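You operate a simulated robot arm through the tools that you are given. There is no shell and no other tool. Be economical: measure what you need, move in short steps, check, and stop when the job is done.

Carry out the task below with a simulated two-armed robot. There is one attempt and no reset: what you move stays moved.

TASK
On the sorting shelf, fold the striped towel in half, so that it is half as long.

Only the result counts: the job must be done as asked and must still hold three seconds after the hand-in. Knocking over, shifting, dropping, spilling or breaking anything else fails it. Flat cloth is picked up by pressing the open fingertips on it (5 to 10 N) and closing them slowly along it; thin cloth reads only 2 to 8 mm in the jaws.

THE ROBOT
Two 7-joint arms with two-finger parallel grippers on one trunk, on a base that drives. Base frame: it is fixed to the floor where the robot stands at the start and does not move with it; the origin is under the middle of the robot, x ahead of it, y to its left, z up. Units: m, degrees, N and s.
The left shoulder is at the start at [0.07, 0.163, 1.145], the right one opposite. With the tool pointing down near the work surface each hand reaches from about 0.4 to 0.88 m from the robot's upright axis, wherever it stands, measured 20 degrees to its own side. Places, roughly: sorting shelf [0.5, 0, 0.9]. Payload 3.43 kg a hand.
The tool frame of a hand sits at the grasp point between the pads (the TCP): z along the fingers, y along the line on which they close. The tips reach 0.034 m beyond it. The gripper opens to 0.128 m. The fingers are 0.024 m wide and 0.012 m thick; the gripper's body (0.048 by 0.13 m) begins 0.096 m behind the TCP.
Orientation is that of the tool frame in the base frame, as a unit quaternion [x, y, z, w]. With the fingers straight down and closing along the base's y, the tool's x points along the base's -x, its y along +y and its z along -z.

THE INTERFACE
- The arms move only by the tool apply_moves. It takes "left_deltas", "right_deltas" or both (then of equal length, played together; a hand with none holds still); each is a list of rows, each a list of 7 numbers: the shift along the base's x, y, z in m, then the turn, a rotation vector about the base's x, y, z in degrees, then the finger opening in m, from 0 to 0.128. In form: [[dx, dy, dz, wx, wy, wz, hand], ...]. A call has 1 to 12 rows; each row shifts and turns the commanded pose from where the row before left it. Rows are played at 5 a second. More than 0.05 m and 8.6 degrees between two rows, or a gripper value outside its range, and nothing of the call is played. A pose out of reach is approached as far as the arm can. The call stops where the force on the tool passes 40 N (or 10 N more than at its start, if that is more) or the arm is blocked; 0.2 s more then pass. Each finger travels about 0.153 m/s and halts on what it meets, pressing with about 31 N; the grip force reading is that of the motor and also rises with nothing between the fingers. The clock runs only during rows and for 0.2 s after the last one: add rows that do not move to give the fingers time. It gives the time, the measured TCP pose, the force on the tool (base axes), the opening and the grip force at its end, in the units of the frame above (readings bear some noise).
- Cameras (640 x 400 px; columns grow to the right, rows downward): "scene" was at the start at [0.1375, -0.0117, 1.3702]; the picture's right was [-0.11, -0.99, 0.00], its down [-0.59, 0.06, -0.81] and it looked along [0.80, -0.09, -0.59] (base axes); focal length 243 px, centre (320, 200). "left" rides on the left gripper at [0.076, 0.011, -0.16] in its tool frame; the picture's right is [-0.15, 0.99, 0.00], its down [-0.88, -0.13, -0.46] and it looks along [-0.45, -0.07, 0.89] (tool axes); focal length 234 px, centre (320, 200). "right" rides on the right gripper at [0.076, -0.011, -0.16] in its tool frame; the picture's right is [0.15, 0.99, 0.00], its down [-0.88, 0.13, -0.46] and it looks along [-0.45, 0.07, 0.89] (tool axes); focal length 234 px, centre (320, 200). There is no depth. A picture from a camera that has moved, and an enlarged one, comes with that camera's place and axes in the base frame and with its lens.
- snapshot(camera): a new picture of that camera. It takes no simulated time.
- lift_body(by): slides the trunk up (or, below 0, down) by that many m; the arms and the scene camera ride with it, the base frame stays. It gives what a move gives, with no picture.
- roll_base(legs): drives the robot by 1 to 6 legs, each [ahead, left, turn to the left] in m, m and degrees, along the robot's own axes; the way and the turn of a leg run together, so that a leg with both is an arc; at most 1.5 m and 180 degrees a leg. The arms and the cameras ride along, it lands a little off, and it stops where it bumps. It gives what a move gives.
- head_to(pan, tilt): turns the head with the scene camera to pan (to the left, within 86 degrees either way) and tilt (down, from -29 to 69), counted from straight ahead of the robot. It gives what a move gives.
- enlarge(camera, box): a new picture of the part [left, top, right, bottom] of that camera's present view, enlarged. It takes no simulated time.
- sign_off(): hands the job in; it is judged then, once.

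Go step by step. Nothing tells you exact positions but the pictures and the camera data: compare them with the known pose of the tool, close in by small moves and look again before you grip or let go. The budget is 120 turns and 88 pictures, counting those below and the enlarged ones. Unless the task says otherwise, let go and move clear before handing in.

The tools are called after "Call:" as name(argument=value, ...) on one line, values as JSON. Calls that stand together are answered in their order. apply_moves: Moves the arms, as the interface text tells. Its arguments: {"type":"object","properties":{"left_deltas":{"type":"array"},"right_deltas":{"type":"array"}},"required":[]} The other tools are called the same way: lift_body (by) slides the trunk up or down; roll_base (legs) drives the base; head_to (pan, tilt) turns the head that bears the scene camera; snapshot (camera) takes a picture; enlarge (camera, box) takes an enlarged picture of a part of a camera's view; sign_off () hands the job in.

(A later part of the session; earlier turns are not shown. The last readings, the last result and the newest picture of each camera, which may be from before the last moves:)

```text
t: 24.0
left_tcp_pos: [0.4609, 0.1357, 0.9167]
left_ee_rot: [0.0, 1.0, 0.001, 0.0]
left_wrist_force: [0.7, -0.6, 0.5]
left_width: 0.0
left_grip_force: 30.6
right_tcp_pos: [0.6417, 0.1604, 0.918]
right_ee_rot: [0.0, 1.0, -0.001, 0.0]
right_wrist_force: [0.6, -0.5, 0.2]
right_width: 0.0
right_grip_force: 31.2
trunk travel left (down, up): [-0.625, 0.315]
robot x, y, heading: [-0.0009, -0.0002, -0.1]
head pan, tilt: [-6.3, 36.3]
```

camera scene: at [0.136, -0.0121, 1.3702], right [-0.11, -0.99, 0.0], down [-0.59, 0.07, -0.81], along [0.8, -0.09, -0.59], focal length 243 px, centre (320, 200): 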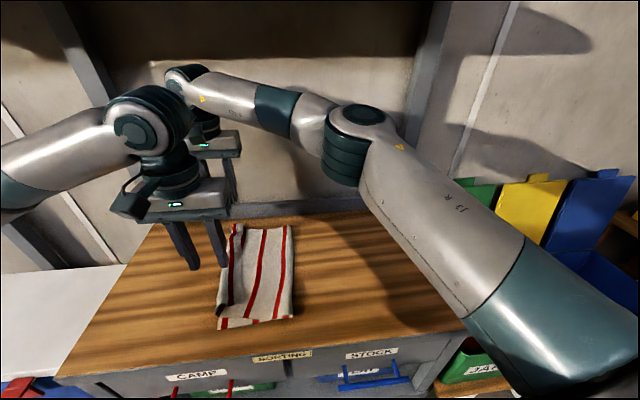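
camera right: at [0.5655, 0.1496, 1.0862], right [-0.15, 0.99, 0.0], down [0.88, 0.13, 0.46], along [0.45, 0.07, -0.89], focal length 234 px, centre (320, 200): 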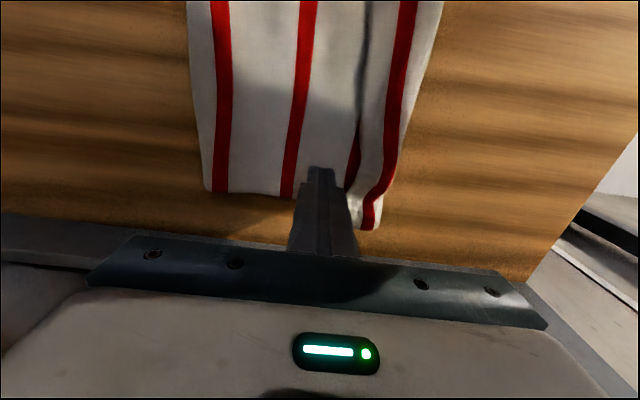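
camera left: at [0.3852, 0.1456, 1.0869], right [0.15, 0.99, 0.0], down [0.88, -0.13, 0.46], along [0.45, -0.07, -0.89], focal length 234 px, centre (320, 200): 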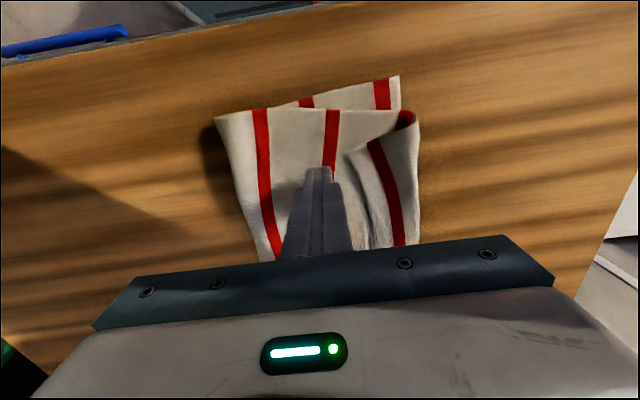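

Call:
apply_moves(left_deltas=[[0, 0, 0, 0, 0, 0, 0], [0, 0.01, 0, 0, 0, 0, 0], [0, 0.01, 0, 0, 0, 0, 0], [0, 0.01, 0, 0, 0, 0, 0], [0, 0.01, 0, 0, 0, 0, 0], [0, 0.01, 0, 0, 0, 0, 0]], right_deltas=[[0, 0, -0.001, 0, 0, 0, 0], [0, 0.01, 0, 0, 0, 0, 0], [0, 0.01, 0, 0, 0, 0, 0], [0, 0.01, 0, 0, 0, 0, 0], [0, 0.01, 0, 0, 0, 0, 0], [0, 0.005, 0, 0, 0, 0, 0]])

Call:
snapshot(camera="left")

Call:
snapshot(camera="right")

```text
t: 25.4
left_tcp_pos: [0.4599, 0.1858, 0.9165]
left_ee_rot: [0.0, 1.0, 0.0, 0.0]
left_wrist_force: [0.1, -0.4, -0.3]
left_width: 0.0002
left_grip_force: 31.1
right_tcp_pos: [0.6409, 0.2067, 0.9153]
right_ee_rot: [0.001, 1.0, 0.0, 0.001]
right_wrist_force: [0.9, -0.1, 2.1]
right_width: 0.0002
right_grip_force: 30.8
trunk travel left (down, up): [-0.625, 0.315]
robot x, y, heading: [0.0002, 0.0008, -0.4]
head pan, tilt: [-6.3, 36.3]
```

```text
54 pictures are left
camera left: at [0.3848, 0.1967, 1.0773], right [0.15, 0.99, 0.0], down [0.88, -0.13, 0.46], along [0.45, -0.07, -0.89], focal length 234 px, centre (320, 200)
```

left: 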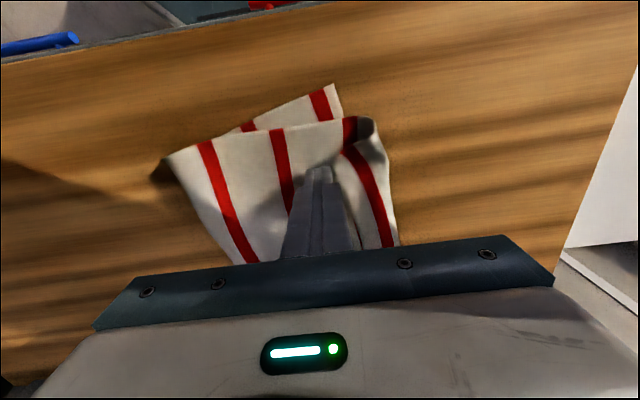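

```text
53 pictures are left
camera right: at [0.5655, 0.1956, 1.0763], right [-0.15, 0.99, 0.0], down [0.88, 0.13, 0.46], along [0.45, 0.07, -0.89], focal length 234 px, centre (320, 200)
```

right: 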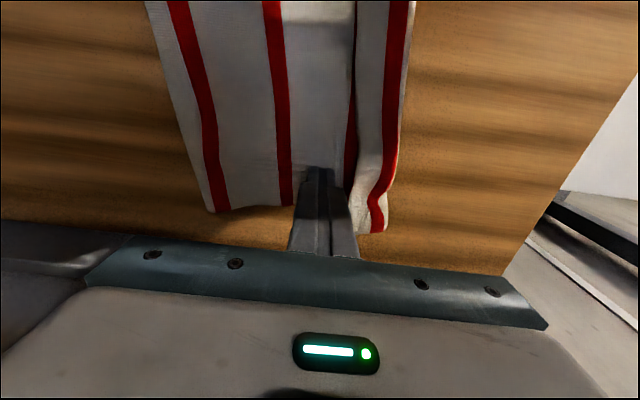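

The light towel keeps sliding along with the sweep. I'll pin it with the right hand pressed on the flat part, while the left hand keeps sweeping the flap's near end.

Call:
apply_moves(right_deltas=[[0, 0, 0.03, 0, 0, 0, 0], [0, -0.035, 0, 0, 0, 0, 0], [0, -0.035, 0, 0, 0, 0, 0], [0, 0, -0.02, 0, 0, 0, 0], [0, 0, -0.009, 0, 0, 0, 0], [0, 0, -0.001, 0, 0, 0, 0], [0, 0, 0, 0, 0, 0, 0]])

Call:
snapshot(camera="right")

Call:
enlarge(camera="left", box=[140, 60, 460, 260])

```text
t: 27.0
left_tcp_pos: [0.4603, 0.1853, 0.9171]
left_ee_rot: [0.0, 1.0, 0.0, 0.0]
left_wrist_force: [-0.3, 0.2, 0.3]
left_width: 0.0
left_grip_force: 31.5
right_tcp_pos: [0.6412, 0.1369, 0.9166]
right_ee_rot: [0.0, 1.0, 0.0, 0.0]
right_wrist_force: [0.9, -0.8, 1.3]
right_width: 0.0
right_grip_force: 31.6
trunk travel left (down, up): [-0.625, 0.315]
robot x, y, heading: [0.0001, 0.0036, 0.0]
head pan, tilt: [-6.3, 36.3]
```

```text
52 pictures are left
camera right: at [0.5655, 0.1254, 1.0761], right [-0.15, 0.99, 0.0], down [0.88, 0.13, 0.46], along [0.45, 0.07, -0.89], focal length 234 px, centre (320, 200)
```

right: 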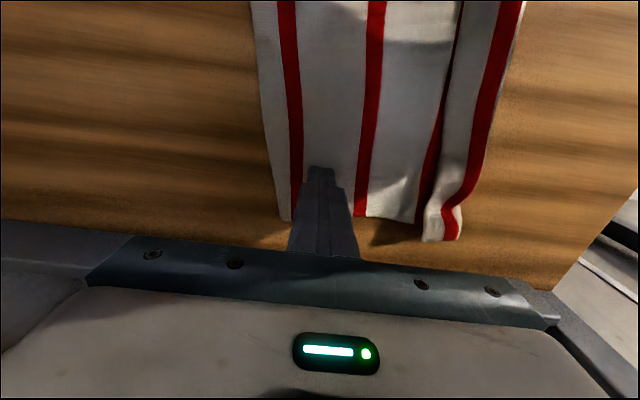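

```text
2.00 times, centred on (300, 160) of left
camera zoom: at [0.3851, 0.1963, 1.0774], right [0.15, 0.99, 0.0], down [0.88, -0.13, 0.46], along [0.45, -0.07, -0.89], focal length 468 px, centre (360, 280)
```

zoom: 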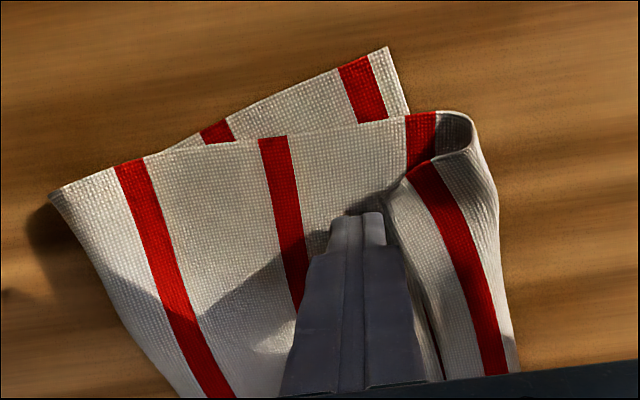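

Call:
apply_moves(left_deltas=[[0, 0, 0.0, 0, 0, 0, 0], [0, 0, 0.0, 0, 0, 0, 0], [0, 0.008, 0.0, 0, 0, 0, 0], [0, 0.008, 0, 0, 0, 0, 0], [0, 0.008, 0.001, 0, 0, 0, 0], [0, 0.008, 0.002, 0, 0, 0, 0], [0, 0.008, 0.002, 0, 0, 0, 0]], right_deltas=[[0, 0, -0.001, 0, 0, 0, 0], [0, 0, -0.0007, 0, 0, 0, 0], [0, 0, 0, 0, 0, 0, 0], [0, 0, 0, 0, 0, 0, 0], [0, 0, 0, 0, 0, 0, 0], [0, 0, 0, 0, 0, 0, 0], [0, 0, 0, 0, 0, 0, 0]])

Call:
snapshot(camera="left")

```text
t: 28.6
left_tcp_pos: [0.4592, 0.2248, 0.9231]
left_ee_rot: [-0.001, 1.0, 0.0, 0.001]
left_wrist_force: [0.0, -0.3, 0.7]
left_width: 0.0
left_grip_force: 31.4
right_tcp_pos: [0.6405, 0.136, 0.9174]
right_ee_rot: [0.0, 1.0, 0.0, 0.001]
right_wrist_force: [4.5, 1.3, 16.1]
right_width: 0.0
right_grip_force: 30.8
trunk travel left (down, up): [-0.625, 0.315]
robot x, y, heading: [0.0029, -0.0005, 0.3]
head pan, tilt: [-6.3, 36.3]
```

```text
50 pictures are left
camera left: at [0.384, 0.2362, 1.0835], right [0.15, 0.99, 0.0], down [0.88, -0.13, 0.46], along [0.45, -0.07, -0.89], focal length 234 px, centre (320, 200)
```

left: 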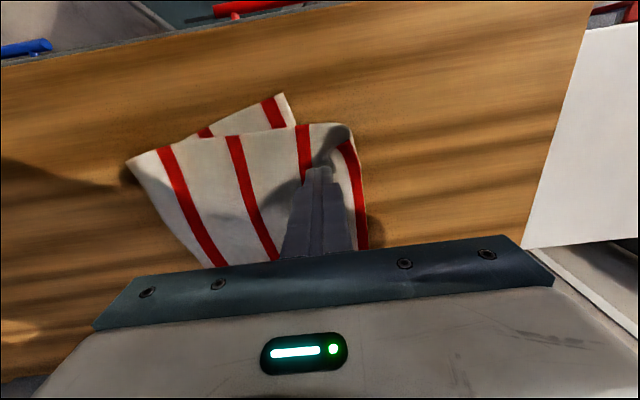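

It's working: the near end of the flap is rolling over. I'm continuing the sweep.

Call:
apply_moves(left_deltas=[[0, 0.01, 0.002, 0, 0, 0, 0], [0, 0.01, 0.002, 0, 0, 0, 0], [0, 0.01, 0.0, 0, 0, 0, 0], [0, 0.01, 0.0, 0, 0, 0, 0], [0, 0.01, 0.0, 0, 0, 0, 0], [0, 0.0, 0.0, 0, 0, 0, 0]])

Call:
snapshot(camera="left")

Call:
enlarge(camera="scene", box=[160, 210, 320, 340])

```text
t: 30.0
left_tcp_pos: [0.459, 0.2755, 0.9272]
left_ee_rot: [0.0, 1.0, 0.0, 0.0]
left_wrist_force: [0.3, -0.3, 0.0]
left_width: 0.0
left_grip_force: 30.9
right_tcp_pos: [0.639, 0.1361, 0.9152]
right_ee_rot: [0.0, 1.0, 0.001, 0.001]
right_wrist_force: [4.0, 2.0, 19.0]
right_width: 0.0
right_grip_force: 30.9
trunk travel left (down, up): [-0.625, 0.315]
robot x, y, heading: [-0.0028, -0.0011, 0.1]
head pan, tilt: [-6.3, 36.3]
```

```text
49 pictures are left
camera left: at [0.3839, 0.287, 1.0875], right [0.15, 0.99, 0.0], down [0.88, -0.13, 0.46], along [0.45, -0.07, -0.89], focal length 234 px, centre (320, 200)
```

left: 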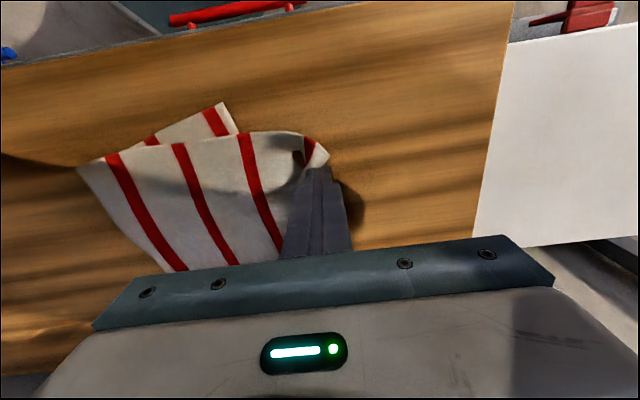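

```text
3.08 times, centred on (240, 275) of scene
camera zoom: at [0.1359, -0.012, 1.3704], right [-0.11, -0.99, 0.0], down [-0.59, 0.07, -0.81], along [0.8, -0.09, -0.59], focal length 748 px, centre (566, -31)
```

zoom: 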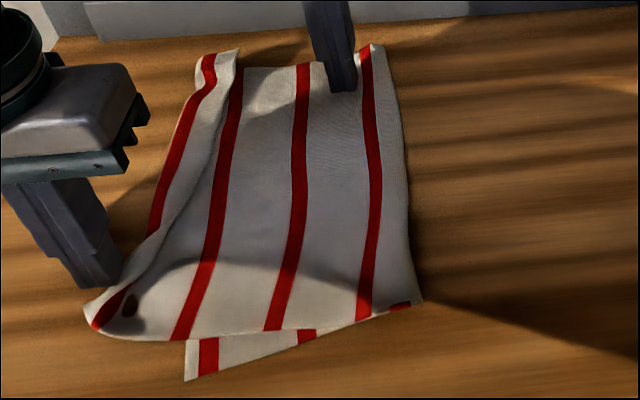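

The near end is almost fully open. I'm pushing a little further and then lifting off.

Call:
apply_moves(left_deltas=[[0, 0.012, 0.003, 0, 0, 0, 0], [0, 0.012, 0.003, 0, 0, 0, 0], [0, 0.0, 0.04, 0, 0, 0, 0], [0, 0.03, 0.03, 0, 0, 0, 0]])

Call:
snapshot(camera="left")

Call:
enlarge(camera="scene", box=[160, 210, 320, 340])

```text
t: 31.0
left_tcp_pos: [0.4597, 0.3289, 1.004]
left_ee_rot: [-0.001, 1.0, 0.0, 0.001]
left_wrist_force: [-0.1, -0.2, -0.8]
left_width: 0.0
left_grip_force: 30.9
right_tcp_pos: [0.6379, 0.1376, 0.9152]
right_ee_rot: [0.0, 1.0, 0.0, 0.0]
right_wrist_force: [3.1, -0.8, 20.3]
right_width: 0.0002
right_grip_force: 30.6
trunk travel left (down, up): [-0.625, 0.315]
robot x, y, heading: [0.0045, -0.0005, -0.1]
head pan, tilt: [-6.3, 36.3]
```

```text
47 pictures are left
camera left: at [0.3835, 0.3415, 1.1641], right [0.15, 0.99, 0.0], down [0.88, -0.13, 0.46], along [0.45, -0.07, -0.89], focal length 234 px, centre (320, 200)
```

left: 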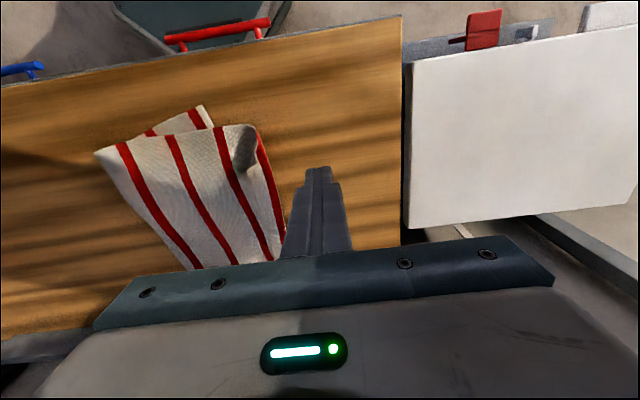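

```text
3.08 times, centred on (240, 275) of scene
camera zoom: at [0.1347, -0.0106, 1.3704], right [-0.11, -0.99, 0.0], down [-0.59, 0.06, -0.81], along [0.8, -0.09, -0.59], focal length 748 px, centre (566, -31)
```

zoom: 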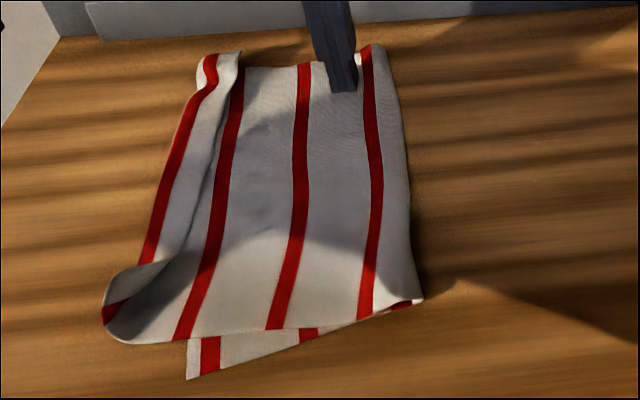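

The flap stands half open and falls back because only one spot was pushed. I'll turn the left gripper 90° and open it wide, so its two fingers push the flap at two points 14 cm apart while the right hand keeps pinning.

Call:
apply_moves(left_deltas=[[0.004, 0, 0.002, 0, 0, -8.18, 0.02], [0.004, 0, 0, 0, 0, -8.18, 0.05], [0.004, 0, 0, 0, 0, -8.18, 0.08], [0.004, 0, 0, 0, 0, -8.18, 0.11], [0.004, 0, 0, 0, 0, -8.18, 0.128], [0.004, 0, 0, 0, 0, -8.18, 0.128], [0.004, 0, 0, 0, 0, -8.18, 0.128], [0.004, 0, 0, 0, 0, -8.18, 0.128], [0.004, 0, 0, 0, 0, -8.18, 0.128], [0.004, 0, 0, 0, 0, -8.18, 0.128], [0.004, 0, 0, 0, 0, -8.18, 0.128], [0.0, 0, 0, 0, 0, 0, 0.128]], right_deltas=[[0, 0, 0.0008, 0, 0, 0, 0], [0, 0, 0, 0, 0, 0, 0], [0, 0, 0, 0, 0, 0, 0], [0, 0, 0, 0, 0, 0, 0], [0, 0, 0, 0, 0, 0, 0], [0, 0, 0, 0, 0, 0, 0], [0, 0, 0, 0, 0, 0, 0], [0, 0, 0, 0, 0, 0, 0], [0, 0, 0, 0, 0, 0, 0], [0, 0, 0, 0, 0, 0, 0], [0, 0, 0, 0, 0, 0, 0], [0, 0, 0, 0, 0, 0, 0]])

Call:
snapshot(camera="scene")

Call:
snapshot(camera="left")

```text
t: 33.6
left_tcp_pos: [0.5039, 0.3285, 1.0059]
left_ee_rot: [0.707, 0.707, 0.0, 0.0]
left_wrist_force: [-0.3, -0.2, -0.5]
left_width: 0.128
left_grip_force: 0.0
right_tcp_pos: [0.639, 0.1369, 0.9162]
right_ee_rot: [0.0, 1.0, -0.001, -0.001]
right_wrist_force: [-1.9, -0.2, 7.5]
right_width: 0.0
right_grip_force: 30.9
trunk travel left (down, up): [-0.625, 0.315]
robot x, y, heading: [0.0004, -0.002, 0.0]
head pan, tilt: [-6.3, 36.3]
```

```text
45 pictures are left
camera scene: at [0.1362, -0.0116, 1.3703], right [-0.11, -0.99, 0.0], down [-0.59, 0.06, -0.81], along [0.8, -0.09, -0.59], focal length 243 px, centre (320, 200)
```

scene: 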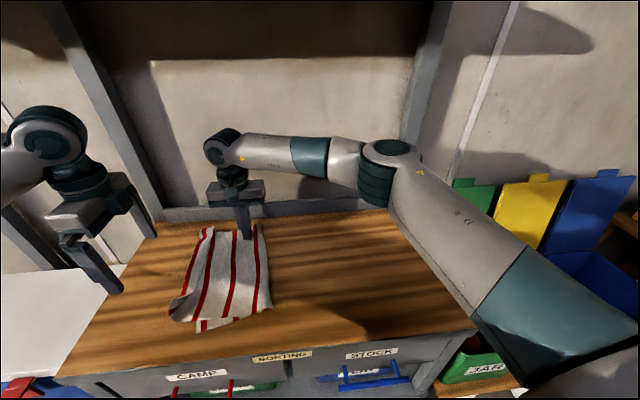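

```text
44 pictures are left
camera left: at [0.515, 0.4054, 1.1652], right [0.99, -0.15, 0.0], down [-0.13, -0.88, 0.46], along [-0.07, -0.45, -0.89], focal length 234 px, centre (320, 200)
```

left: 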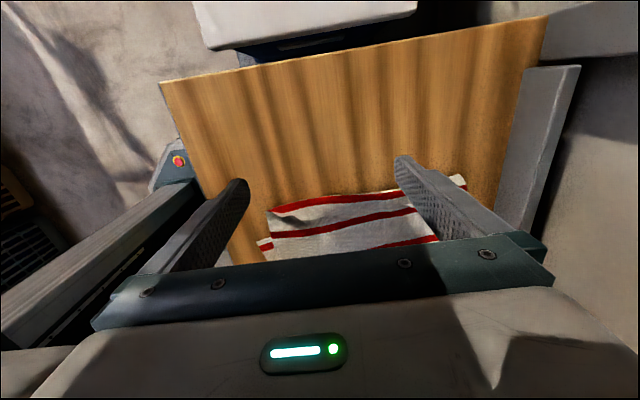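

Call:
apply_moves(left_deltas=[[0.003, -0.044, 0, 0, 0, 0, 0.128], [0.0, -0.044, 0, 0, 0, 0, 0.128], [0.0, -0.044, -0.01, 0, 0, 0, 0.128], [0, 0, -0.04, 0, 0, 0, 0.128], [0, 0, -0.03, 0, 0, 0, 0.128], [0, 0, 0, 0, 0, 0, 0.128]])

Call:
snapshot(camera="left")

Call:
enlarge(camera="scene", box=[140, 190, 320, 340])

```text
t: 35.0
left_tcp_pos: [0.5075, 0.1976, 0.9262]
left_ee_rot: [0.707, 0.707, 0.0, 0.0]
left_wrist_force: [0.5, 0.1, -0.7]
left_width: 0.1282
left_grip_force: 0.0
right_tcp_pos: [0.6397, 0.1368, 0.9159]
right_ee_rot: [0.0, 1.0, 0.0, 0.001]
right_wrist_force: [1.0, -1.1, 7.9]
right_width: 0.0001
right_grip_force: 31.0
trunk travel left (down, up): [-0.625, 0.315]
robot x, y, heading: [-0.0024, 0.0003, -0.0]
head pan, tilt: [-6.3, 36.3]
```

```text
43 pictures are left
camera left: at [0.5184, 0.2741, 1.0851], right [0.99, -0.15, 0.0], down [-0.13, -0.88, 0.46], along [-0.07, -0.45, -0.89], focal length 234 px, centre (320, 200)
```

left: 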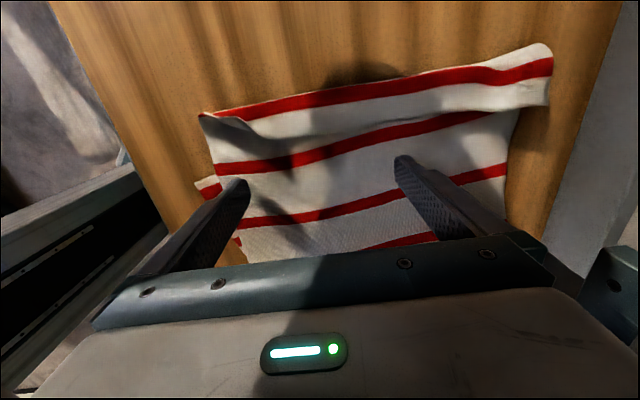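

```text
2.67 times, centred on (230, 265) of scene
camera zoom: at [0.1366, -0.0114, 1.3703], right [-0.11, -0.99, 0.0], down [-0.59, 0.06, -0.81], along [0.8, -0.09, -0.59], focal length 648 px, centre (560, 27)
```

zoom: 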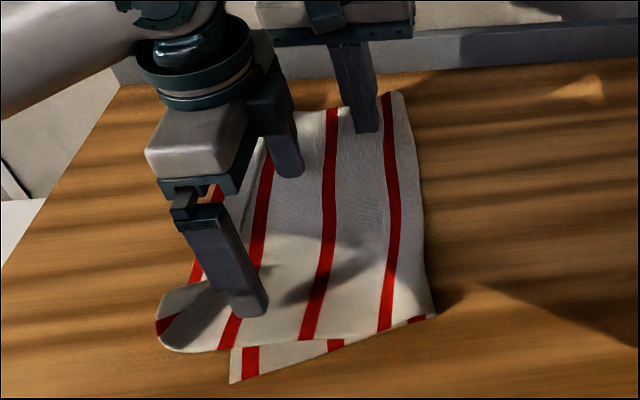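

The fingers straddle well, behind the flap's free edge. I'm lowering to just above the layer and sweeping toward +y.

Call:
apply_moves(left_deltas=[[0, 0, -0.006, 0, 0, 0, 0.128], [0, 0, -0.003, 0, 0, 0, 0.128], [0, 0.01, 0, 0, 0, 0, 0.128], [0, 0.01, 0, 0, 0, 0, 0.128], [0, 0.01, 0, 0, 0, 0, 0.128], [0, 0.01, 0, 0, 0, 0, 0.128], [0, 0.01, 0.001, 0, 0, 0, 0.128], [0, 0.01, 0.001, 0, 0, 0, 0.128]])

Call:
snapshot(camera="left")

```text
t: 36.8
left_tcp_pos: [0.5053, 0.2585, 0.9173]
left_ee_rot: [0.707, 0.707, 0.001, -0.001]
left_wrist_force: [-0.4, 0.1, 1.4]
left_width: 0.1279
left_grip_force: 0.1
right_tcp_pos: [0.6409, 0.1376, 0.9153]
right_ee_rot: [0.001, 1.0, 0.0, 0.0]
right_wrist_force: [-1.6, -0.7, 7.6]
right_width: 0.0
right_grip_force: 31.2
trunk travel left (down, up): [-0.625, 0.315]
robot x, y, heading: [0.0019, -0.0025, 0.3]
head pan, tilt: [-6.3, 36.3]
```

```text
41 pictures are left
camera left: at [0.5176, 0.3342, 1.0776], right [0.99, -0.14, 0.0], down [-0.13, -0.88, 0.45], along [-0.07, -0.45, -0.89], focal length 234 px, centre (320, 200)
```

left: 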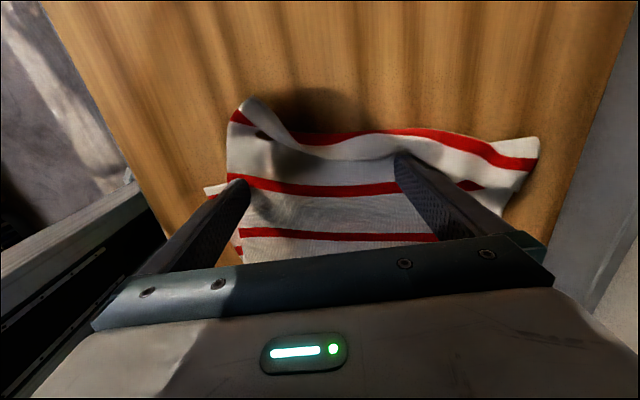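

Call:
apply_moves(left_deltas=[[0, 0.01, 0.001, 0, 0, 0, 0.128], [0, 0.01, 0.001, 0, 0, 0, 0.128], [0, 0.01, 0.001, 0, 0, 0, 0.128], [0, 0.01, 0.001, 0, 0, 0, 0.128], [0, 0.01, 0.001, 0, 0, 0, 0.128]])

Call:
snapshot(camera="left")

Call:
enlarge(camera="scene", box=[120, 190, 300, 340])

```text
t: 38.0
left_tcp_pos: [0.5061, 0.3083, 0.9242]
left_ee_rot: [0.707, 0.707, 0.0, 0.0]
left_wrist_force: [0.3, 0.4, 0.5]
left_width: 0.128
left_grip_force: 0.1
right_tcp_pos: [0.6408, 0.1362, 0.9173]
right_ee_rot: [0.0, 1.0, -0.001, 0.0]
right_wrist_force: [-2.3, -0.7, 8.3]
right_width: 0.0001
right_grip_force: 30.9
trunk travel left (down, up): [-0.625, 0.315]
robot x, y, heading: [-0.0001, -0.0021, -0.0]
head pan, tilt: [-6.3, 36.3]
```

```text
40 pictures are left
camera left: at [0.5177, 0.3836, 1.0831], right [0.99, -0.15, 0.0], down [-0.13, -0.88, 0.46], along [-0.07, -0.45, -0.89], focal length 234 px, centre (320, 200)
```

left: 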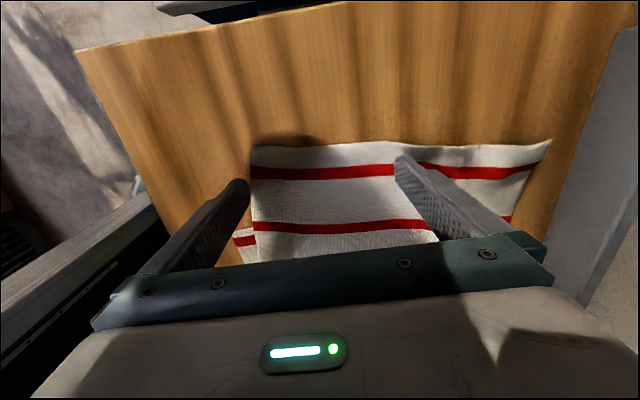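

```text
2.67 times, centred on (210, 265) of scene
camera zoom: at [0.1363, -0.0115, 1.3703], right [-0.11, -0.99, 0.0], down [-0.59, 0.06, -0.81], along [0.8, -0.09, -0.59], focal length 648 px, centre (613, 27)
```

zoom: 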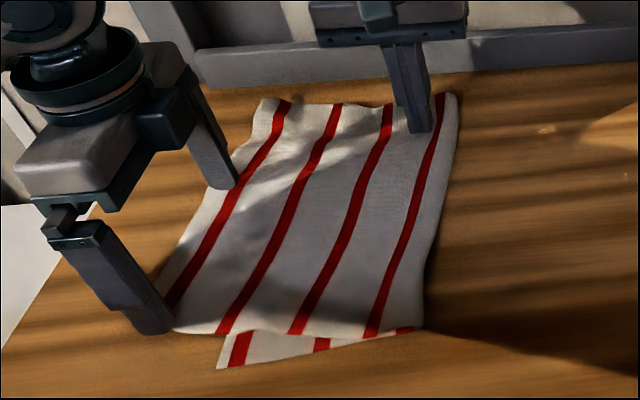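

The flap has flipped fully open. I'm lifting both hands off and looking at the result.

Call:
apply_moves(left_deltas=[[0, 0.01, 0.01, 0, 0, 0, 0.128], [0, 0.005, 0.045, 0, 0, 0, 0.128], [0, 0.0, 0.045, 0, 0, 0, 0.128], [0, 0.04, 0.02, 0, 0, 0, 0.128]], right_deltas=[[0, 0, 0.02, 0, 0, 0, 0], [0, 0, 0.045, 0, 0, 0, 0], [0, -0.04, 0.02, 0, 0, 0, 0], [0, -0.045, 0, 0, 0, 0, 0]])

Call:
snapshot(camera="left")

Call:
enlarge(camera="scene", box=[120, 200, 300, 340])

Call:
snapshot(camera="right")

```text
t: 39.0
left_tcp_pos: [0.5059, 0.3629, 1.0447]
left_ee_rot: [0.707, 0.707, 0.001, 0.001]
left_wrist_force: [0.0, 1.2, -1.3]
left_width: 0.128
left_grip_force: 0.1
right_tcp_pos: [0.6389, 0.0522, 1.0]
right_ee_rot: [-0.001, 1.0, 0.0, 0.001]
right_wrist_force: [-1.0, -0.1, 0.3]
right_width: 0.0001
right_grip_force: 30.5
trunk travel left (down, up): [-0.625, 0.315]
robot x, y, heading: [-0.0003, -0.0002, -0.1]
head pan, tilt: [-6.3, 36.3]
```

```text
38 pictures are left
camera left: at [0.5167, 0.4391, 1.2046], right [0.99, -0.15, 0.0], down [-0.13, -0.88, 0.46], along [-0.07, -0.45, -0.89], focal length 234 px, centre (320, 200)
```

left: 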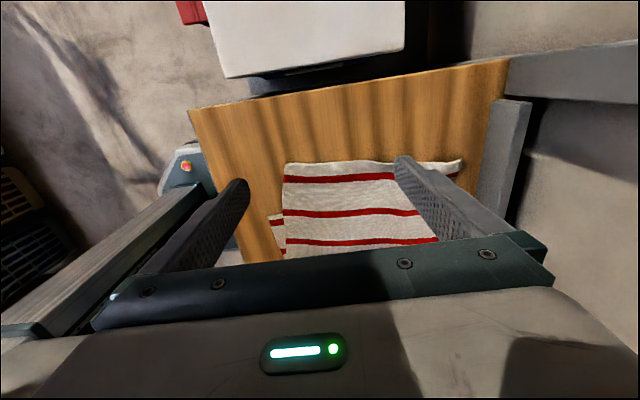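

```text
2.86 times, centred on (210, 270) of scene
camera zoom: at [0.1359, -0.0113, 1.3703], right [-0.11, -0.99, 0.0], down [-0.59, 0.06, -0.81], along [0.8, -0.09, -0.59], focal length 694 px, centre (634, 0)
```

zoom: 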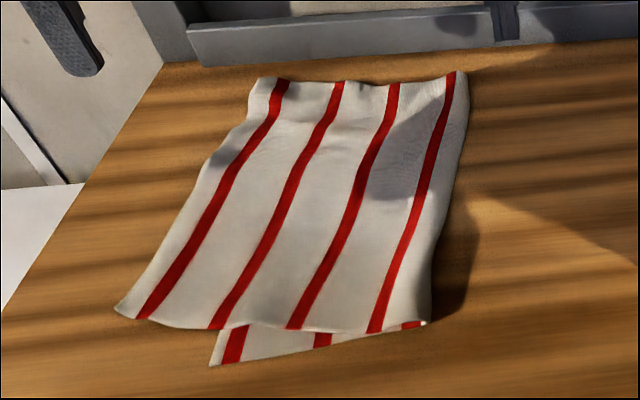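

```text
36 pictures are left
camera right: at [0.5642, 0.0409, 1.1598], right [-0.15, 0.99, 0.0], down [0.88, 0.13, 0.46], along [0.45, 0.07, -0.89], focal length 234 px, centre (320, 200)
```

right: 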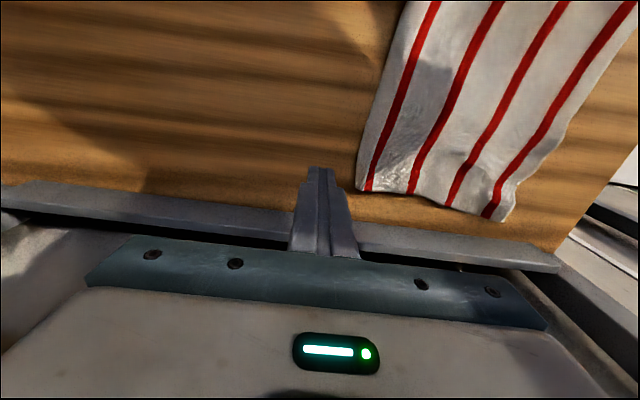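

The top layer now lies flat with no hem, but it overshoots the lower layer: its corners are at about (0.455, 0.338) and (0.705, 0.314), while the lower ones are at about (0.403, 0.252) and (0.67, 0.278). I'll turn the left hand back, shift the base left for reach, then pick the overhanging edge and set it back.

Call:
apply_moves(left_deltas=[[-0.002, -0.004, 0, 0, 0, 8.18, 0.1], [-0.002, -0.004, 0, 0, 0, 8.18, 0.06], [-0.002, -0.004, 0, 0, 0, 8.18, 0.04], [-0.002, -0.004, 0, 0, 0, 8.18, 0.04], [-0.002, -0.004, 0, 0, 0, 8.18, 0.04], [-0.002, -0.004, 0, 0, 0, 8.18, 0.04], [-0.002, -0.004, 0, 0, 0, 8.18, 0.04], [-0.002, -0.004, 0, 0, 0, 8.18, 0.04], [-0.002, -0.004, 0, 0, 0, 8.18, 0.04], [-0.002, -0.004, 0, 0, 0, 8.18, 0.04], [-0.002, -0.004, 0, 0, 0, 8.18, 0.04], [0, 0, 0, 0, 0, 0, 0.04]], right_deltas=[[0, 0, 0.005, 0, 0, 0, 0.02], [0, 0, 0.005, 0, 0, 0, 0.02], [0, 0, 0.005, 0, 0, 0, 0.02], [0, 0, 0.005, 0, 0, 0, 0.02], [0, 0, 0, 0, 0, 0, 0.02], [0, 0, 0, 0, 0, 0, 0.02], [0, 0, 0, 0, 0, 0, 0.02], [0, 0, 0, 0, 0, 0, 0.02], [0, 0, 0, 0, 0, 0, 0.02], [0, 0, 0, 0, 0, 0, 0.02], [0, 0, 0, 0, 0, 0, 0.02], [0, 0, 0, 0, 0, 0, 0.02]])

Call:
roll_base(legs=[[0, 0.12, 0]])

Call:
snapshot(camera="scene")

Call:
snapshot(camera="left")

Call:
snapshot(camera="right")

```text
t: 41.6
left_tcp_pos: [0.4871, 0.3189, 1.0425]
left_ee_rot: [-0.003, 1.0, 0.0, -0.001]
left_wrist_force: [0.1, 0.6, 0.2]
left_width: 0.04
left_grip_force: 0.1
right_tcp_pos: [0.6413, 0.0524, 1.0198]
right_ee_rot: [0.0, 1.0, 0.0, 0.001]
right_wrist_force: [-0.2, -0.1, 0.7]
right_width: 0.0201
right_grip_force: 0.1
trunk travel left (down, up): [-0.625, 0.315]
robot x, y, heading: [-0.0024, -0.0013, -0.2]
head pan, tilt: [-6.3, 36.3]
```

```text
t: 42.8
left_tcp_pos: [0.487, 0.437, 1.0431]
left_ee_rot: [-0.001, 1.0, 0.0, 0.0]
left_wrist_force: [0.3, -0.1, -0.2]
left_width: 0.0398
left_grip_force: 0.0
right_tcp_pos: [0.6406, 0.1696, 1.0208]
right_ee_rot: [0.002, 1.0, 0.0, 0.0]
right_wrist_force: [-0.4, -0.3, -1.0]
right_width: 0.0202
right_grip_force: 0.0
trunk travel left (down, up): [-0.625, 0.315]
robot x, y, heading: [0.0057, 0.1209, -0.0]
head pan, tilt: [-6.3, 36.3]
```

```text
35 pictures are left
camera scene: at [0.1375, 0.108, 1.3702], right [-0.11, -0.99, 0.0], down [-0.59, 0.07, -0.81], along [0.8, -0.09, -0.59], focal length 243 px, centre (320, 200)
```

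scene: 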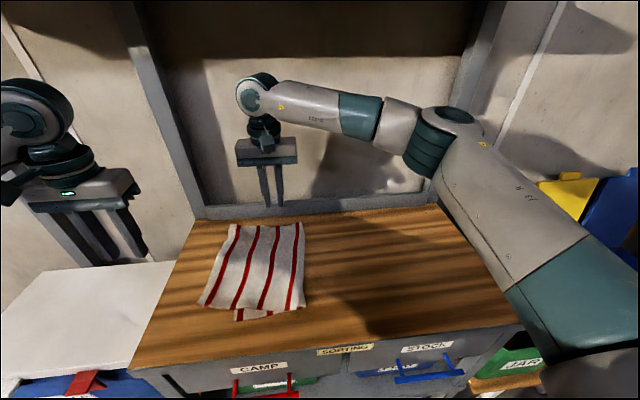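

```text
34 pictures are left
camera left: at [0.41, 0.4489, 1.2025], right [0.15, 0.99, 0.0], down [0.88, -0.13, 0.46], along [0.45, -0.07, -0.89], focal length 234 px, centre (320, 200)
```

left: 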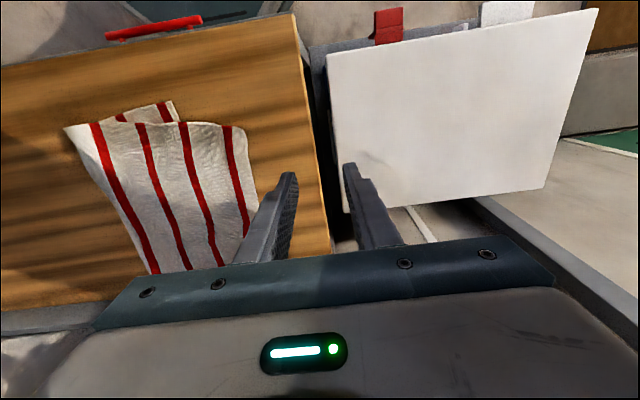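

```text
33 pictures are left
camera right: at [0.5661, 0.1591, 1.1799], right [-0.15, 0.99, 0.0], down [0.88, 0.13, 0.46], along [0.45, 0.07, -0.89], focal length 234 px, centre (320, 200)
```

right: 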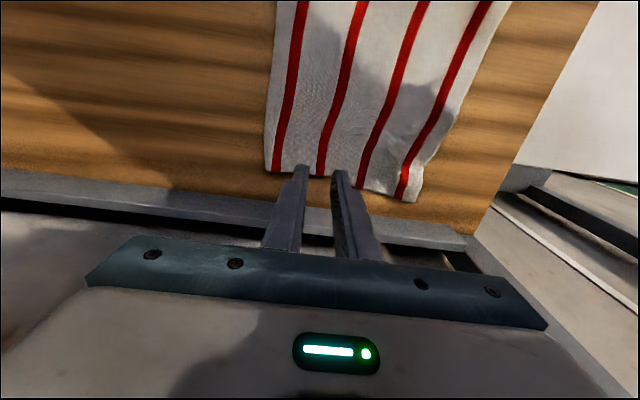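

Wrist views confirm the corners. I'm moving the right hand over the far overhanging edge and the left over the near one.

Call:
apply_moves(left_deltas=[[-0.003, -0.035, 0, 0, 0, 0, 0.04], [-0.002, -0.035, -0.01, 0, 0, 0, 0.04], [-0.002, -0.035, -0.02, 0, 0, 0, 0.04], [-0.002, -0.032, -0.03, 0, 0, 0, 0.04], [0, 0, -0.04, 0, 0, 0, 0.04], [0, 0, -0.013, 0, 0, 0, 0.04], [0, 0, 0, 0, 0, 0, 0.04]], right_deltas=[[0.008, 0.032, 0, 0, 0, 0, 0.02], [0.008, 0.032, 0, 0, 0, 0, 0.02], [0.008, 0.032, -0.015, 0, 0, 0, 0.02], [0.007, 0.031, -0.025, 0, 0, 0, 0.02], [0, 0, -0.035, 0, 0, 0, 0.02], [0, 0, -0.015, 0, 0, 0, 0.02], [0, 0, 0, 0, 0, 0, 0.02]])

Call:
snapshot(camera="left")

Call:
snapshot(camera="right")

```text
t: 44.4
left_tcp_pos: [0.477, 0.3011, 0.9288]
left_ee_rot: [-0.001, 1.0, 0.0, 0.0]
left_wrist_force: [0.0, -0.8, -0.8]
left_width: 0.0397
left_grip_force: 0.0
right_tcp_pos: [0.673, 0.2981, 0.931]
right_ee_rot: [0.001, 1.0, 0.0, 0.001]
right_wrist_force: [0.1, 0.2, -0.6]
right_width: 0.02
right_grip_force: 0.1
trunk travel left (down, up): [-0.625, 0.315]
robot x, y, heading: [-0.0012, 0.1193, 0.0]
head pan, tilt: [-6.3, 36.3]
```

```text
32 pictures are left
camera left: at [0.4011, 0.3119, 1.0893], right [0.15, 0.99, 0.0], down [0.88, -0.13, 0.46], along [0.45, -0.07, -0.89], focal length 234 px, centre (320, 200)
```

left: 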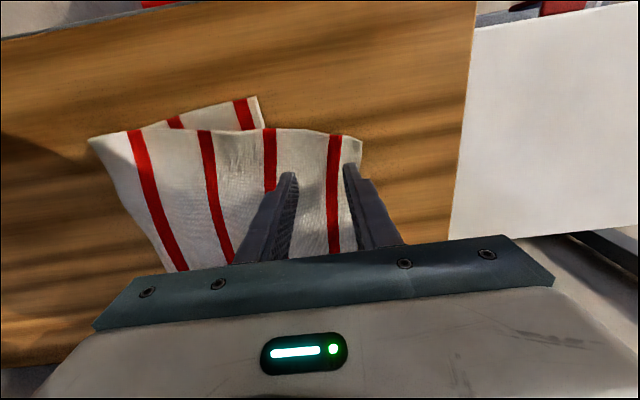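

```text
31 pictures are left
camera right: at [0.5973, 0.2873, 1.09], right [-0.15, 0.99, 0.0], down [0.88, 0.13, 0.46], along [0.45, 0.07, -0.89], focal length 234 px, centre (320, 200)
```

right: 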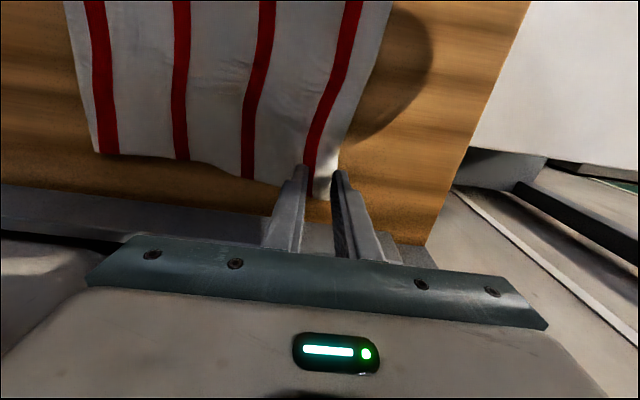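

The right hand's outer finger is slightly off the cloth. I'm nudging both inward and lowering.

Call:
apply_moves(left_deltas=[[0, -0.006, 0, 0, 0, 0, 0.04], [0, 0, -0.006, 0, 0, 0, 0.04], [0, 0, -0.005, 0, 0, 0, 0.04], [0, 0, -0.002, 0, 0, 0, 0.04], [0, 0, 0, 0, 0, 0, 0.04]], right_deltas=[[-0.012, -0.008, 0, 0, 0, 0, 0.02], [0, 0, -0.006, 0, 0, 0, 0.02], [0, 0, -0.005, 0, 0, 0, 0.02], [0, 0, -0.003, 0, 0, 0, 0.02], [0, 0, 0, 0, 0, 0, 0.02]])

Call:
snapshot(camera="right")

Call:
snapshot(camera="left")

```text
t: 45.6
left_tcp_pos: [0.4765, 0.2935, 0.9168]
left_ee_rot: [0.0, 1.0, 0.0, 0.0]
left_wrist_force: [0.5, 0.1, 1.2]
left_width: 0.04
left_grip_force: 0.0
right_tcp_pos: [0.6607, 0.2889, 0.916]
right_ee_rot: [0.001, 1.0, 0.0, 0.001]
right_wrist_force: [0.3, 0.1, 0.7]
right_width: 0.0202
right_grip_force: 0.0
trunk travel left (down, up): [-0.625, 0.315]
robot x, y, heading: [0.0038, 0.1202, -0.4]
head pan, tilt: [-6.3, 36.3]
```

```text
30 pictures are left
camera right: at [0.5852, 0.2781, 1.0758], right [-0.15, 0.99, 0.0], down [0.88, 0.13, 0.46], along [0.45, 0.07, -0.89], focal length 234 px, centre (320, 200)
```

right: 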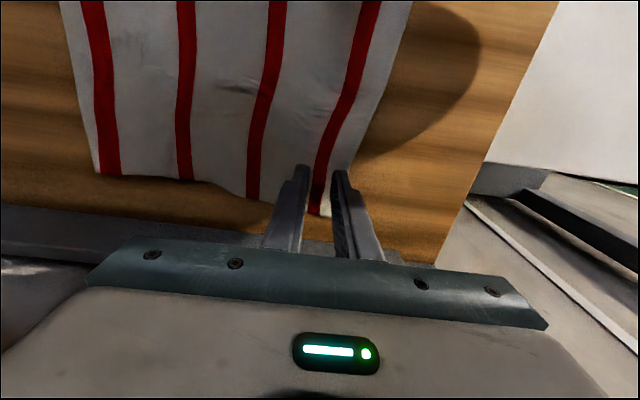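

```text
29 pictures are left
camera left: at [0.401, 0.3061, 1.0766], right [0.15, 0.99, 0.0], down [0.88, -0.13, 0.46], along [0.45, -0.07, -0.89], focal length 234 px, centre (320, 200)
```

left: 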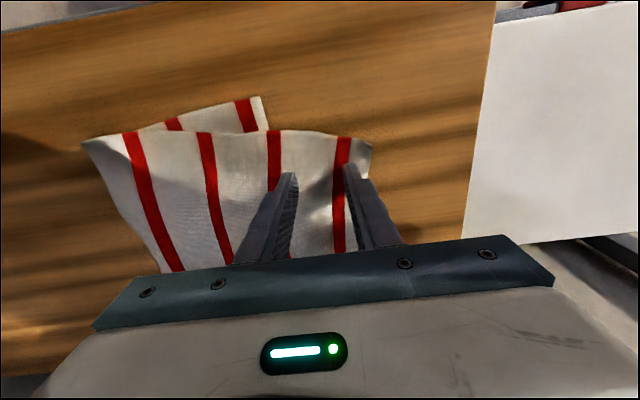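

Both pairs of tips are now on the cloth. I'm pressing a bit more.

Call:
apply_moves(left_deltas=[[0, 0, -0.0015, 0, 0, 0, 0.04], [0, 0, 0, 0, 0, 0, 0.04]], right_deltas=[[0, 0, -0.0015, 0, 0, 0, 0.02], [0, 0, 0, 0, 0, 0, 0.02]])

```text
t: 46.2
left_tcp_pos: [0.4763, 0.2932, 0.9153]
left_ee_rot: [0.0, 1.0, 0.0, 0.001]
left_wrist_force: [1.0, 0.3, 7.8]
left_width: 0.0398
left_grip_force: 0.0
right_tcp_pos: [0.6595, 0.29, 0.9146]
right_ee_rot: [0.001, 1.0, 0.0, 0.0]
right_wrist_force: [1.4, -0.3, 3.3]
right_width: 0.0201
right_grip_force: 0.4
trunk travel left (down, up): [-0.625, 0.315]
robot x, y, heading: [0.0005, 0.1203, -0.1]
head pan, tilt: [-6.3, 36.3]
```

The left is at 8 N and the right at 3 N. I'm pressing the right slightly more and closing both slowly.

Call:
apply_moves(left_deltas=[[0, 0, 0, 0, 0, 0, 0.04], [0, 0, 0, 0, 0, 0, 0.036], [0, 0, 0, 0, 0, 0, 0.032], [0, 0, 0, 0, 0, 0, 0.028], [0, 0, 0, 0, 0, 0, 0.024], [0, 0, 0, 0, 0, 0, 0.02], [0, 0, 0, 0, 0, 0, 0.015], [0, 0, 0, 0, 0, 0, 0.01], [0, 0, 0, 0, 0, 0, 0.005], [0, 0, 0, 0, 0, 0, 0.0], [0, 0, 0, 0, 0, 0, 0.0], [0, 0, 0, 0, 0, 0, 0.0]], right_deltas=[[0, 0, -0.0007, 0, 0, 0, 0.02], [0, 0, 0, 0, 0, 0, 0.02], [0, 0, 0, 0, 0, 0, 0.018], [0, 0, 0, 0, 0, 0, 0.016], [0, 0, 0, 0, 0, 0, 0.014], [0, 0, 0, 0, 0, 0, 0.012], [0, 0, 0, 0, 0, 0, 0.01], [0, 0, 0, 0, 0, 0, 0.007], [0, 0, 0, 0, 0, 0, 0.004], [0, 0, 0, 0, 0, 0, 0.0], [0, 0, 0, 0, 0, 0, 0.0], [0, 0, 0, 0, 0, 0, 0.0]])

Call:
snapshot(camera="right")

Call:
snapshot(camera="left")

```text
t: 48.8
left_tcp_pos: [0.4755, 0.2943, 0.9165]
left_ee_rot: [0.0, 1.0, 0.0, 0.0]
left_wrist_force: [-0.8, -0.9, 2.2]
left_width: 0.002
left_grip_force: 31.0
right_tcp_pos: [0.6591, 0.2888, 0.9162]
right_ee_rot: [0.001, 1.0, 0.0, 0.001]
right_wrist_force: [-1.2, 0.2, 13.7]
right_width: 0.0001
right_grip_force: 30.5
trunk travel left (down, up): [-0.625, 0.315]
robot x, y, heading: [0.0028, 0.1228, -0.2]
head pan, tilt: [-6.3, 36.3]
```

```text
28 pictures are left
camera right: at [0.5839, 0.2777, 1.0749], right [-0.15, 0.99, 0.0], down [0.88, 0.13, 0.46], along [0.45, 0.07, -0.89], focal length 234 px, centre (320, 200)
```

right: 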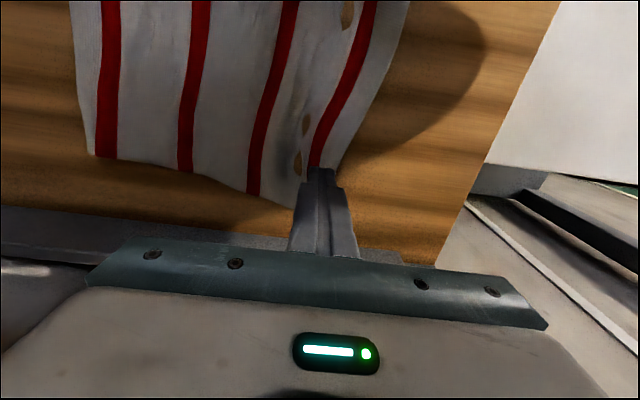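

```text
27 pictures are left
camera left: at [0.3997, 0.3056, 1.0757], right [0.15, 0.99, 0.0], down [0.88, -0.13, 0.46], along [0.45, -0.07, -0.89], focal length 234 px, centre (320, 200)
```

left: 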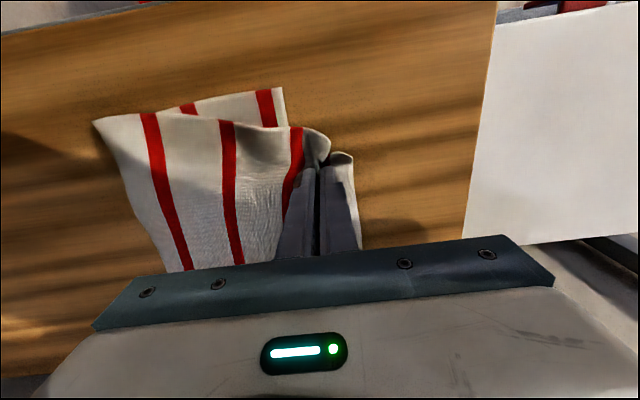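

The left holds the cloth at 2 mm, but the right slipped off at 0.1 mm. I'm lifting the right, shifting it further onto the cloth and trying again.

Call:
apply_moves(right_deltas=[[0, 0, 0.015, 0, 0, 0, 0.0], [-0.018, -0.008, 0, 0, 0, 0, 0.03], [0, 0, 0, 0, 0, 0, 0.03], [0, 0, -0.01, 0, 0, 0, 0.03], [0, 0, 0, 0, 0, 0, 0.03]])

Call:
snapshot(camera="right")

```text
t: 50.0
left_tcp_pos: [0.4753, 0.2937, 0.9155]
left_ee_rot: [0.0, 1.0, -0.001, 0.0]
left_wrist_force: [0.1, -0.8, 10.6]
left_width: 0.0022
left_grip_force: 31.3
right_tcp_pos: [0.6423, 0.2812, 0.9186]
right_ee_rot: [0.001, 1.0, 0.0, 0.0]
right_wrist_force: [0.1, -0.5, 0.1]
right_width: 0.0299
right_grip_force: 0.1
trunk travel left (down, up): [-0.625, 0.315]
robot x, y, heading: [-0.0001, 0.1218, -0.3]
head pan, tilt: [-6.3, 36.3]
```

```text
26 pictures are left
camera right: at [0.5664, 0.2697, 1.0785], right [-0.15, 0.99, 0.0], down [0.88, 0.13, 0.46], along [0.45, 0.07, -0.89], focal length 234 px, centre (320, 200)
```

right: 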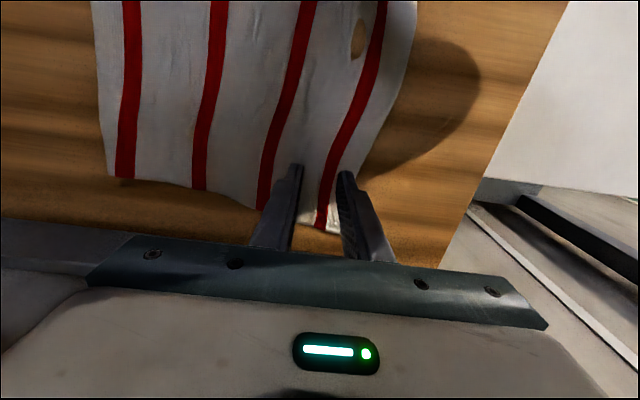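

Call:
apply_moves(right_deltas=[[0, 0, -0.003, 0, 0, 0, 0.03], [0, 0, -0.001, 0, 0, 0, 0.03], [0, 0, 0, 0, 0, 0, 0.03]])

```text
t: 50.8
left_tcp_pos: [0.4757, 0.2943, 0.9155]
left_ee_rot: [-0.001, 1.0, 0.001, 0.0]
left_wrist_force: [3.3, -1.0, 7.2]
left_width: 0.0023
left_grip_force: 30.8
right_tcp_pos: [0.6419, 0.2806, 0.9167]
right_ee_rot: [0.001, 1.0, 0.0, 0.001]
right_wrist_force: [1.4, -0.8, 9.4]
right_width: 0.0302
right_grip_force: 0.1
trunk travel left (down, up): [-0.625, 0.315]
robot x, y, heading: [-0.0016, 0.1216, -0.1]
head pan, tilt: [-6.3, 36.3]
```

Call:
apply_moves(right_deltas=[[0, 0, 0, 0, 0, 0, 0.027], [0, 0, 0, 0, 0, 0, 0.024], [0, 0, 0, 0, 0, 0, 0.021], [0, 0, 0, 0, 0, 0, 0.018], [0, 0, 0, 0, 0, 0, 0.015], [0, 0, 0, 0, 0, 0, 0.012], [0, 0, 0, 0, 0, 0, 0.009], [0, 0, 0, 0, 0, 0, 0.006], [0, 0, 0, 0, 0, 0, 0.003], [0, 0, 0, 0, 0, 0, 0.0], [0, 0, 0, 0, 0, 0, 0.0]])

Call:
snapshot(camera="right")

```text
t: 53.2
left_tcp_pos: [0.4763, 0.293, 0.915]
left_ee_rot: [0.001, 1.0, 0.0, 0.001]
left_wrist_force: [2.2, -0.7, 1.0]
left_width: 0.0025
left_grip_force: 31.6
right_tcp_pos: [0.6411, 0.2812, 0.9164]
right_ee_rot: [0.001, 1.0, 0.0, 0.0]
right_wrist_force: [-1.0, -1.7, 16.7]
right_width: 0.0016
right_grip_force: 31.0
trunk travel left (down, up): [-0.625, 0.315]
robot x, y, heading: [-0.0003, 0.1225, 0.0]
head pan, tilt: [-6.3, 36.3]
```

```text
25 pictures are left
camera right: at [0.5655, 0.2694, 1.0753], right [-0.14, 0.99, 0.0], down [0.88, 0.13, 0.46], along [0.45, 0.07, -0.89], focal length 234 px, centre (320, 200)
```

right: 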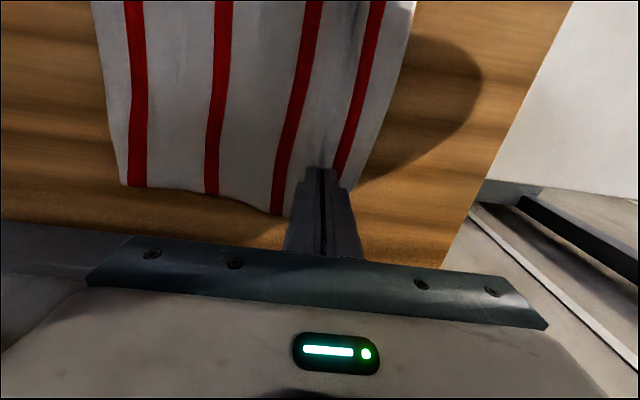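

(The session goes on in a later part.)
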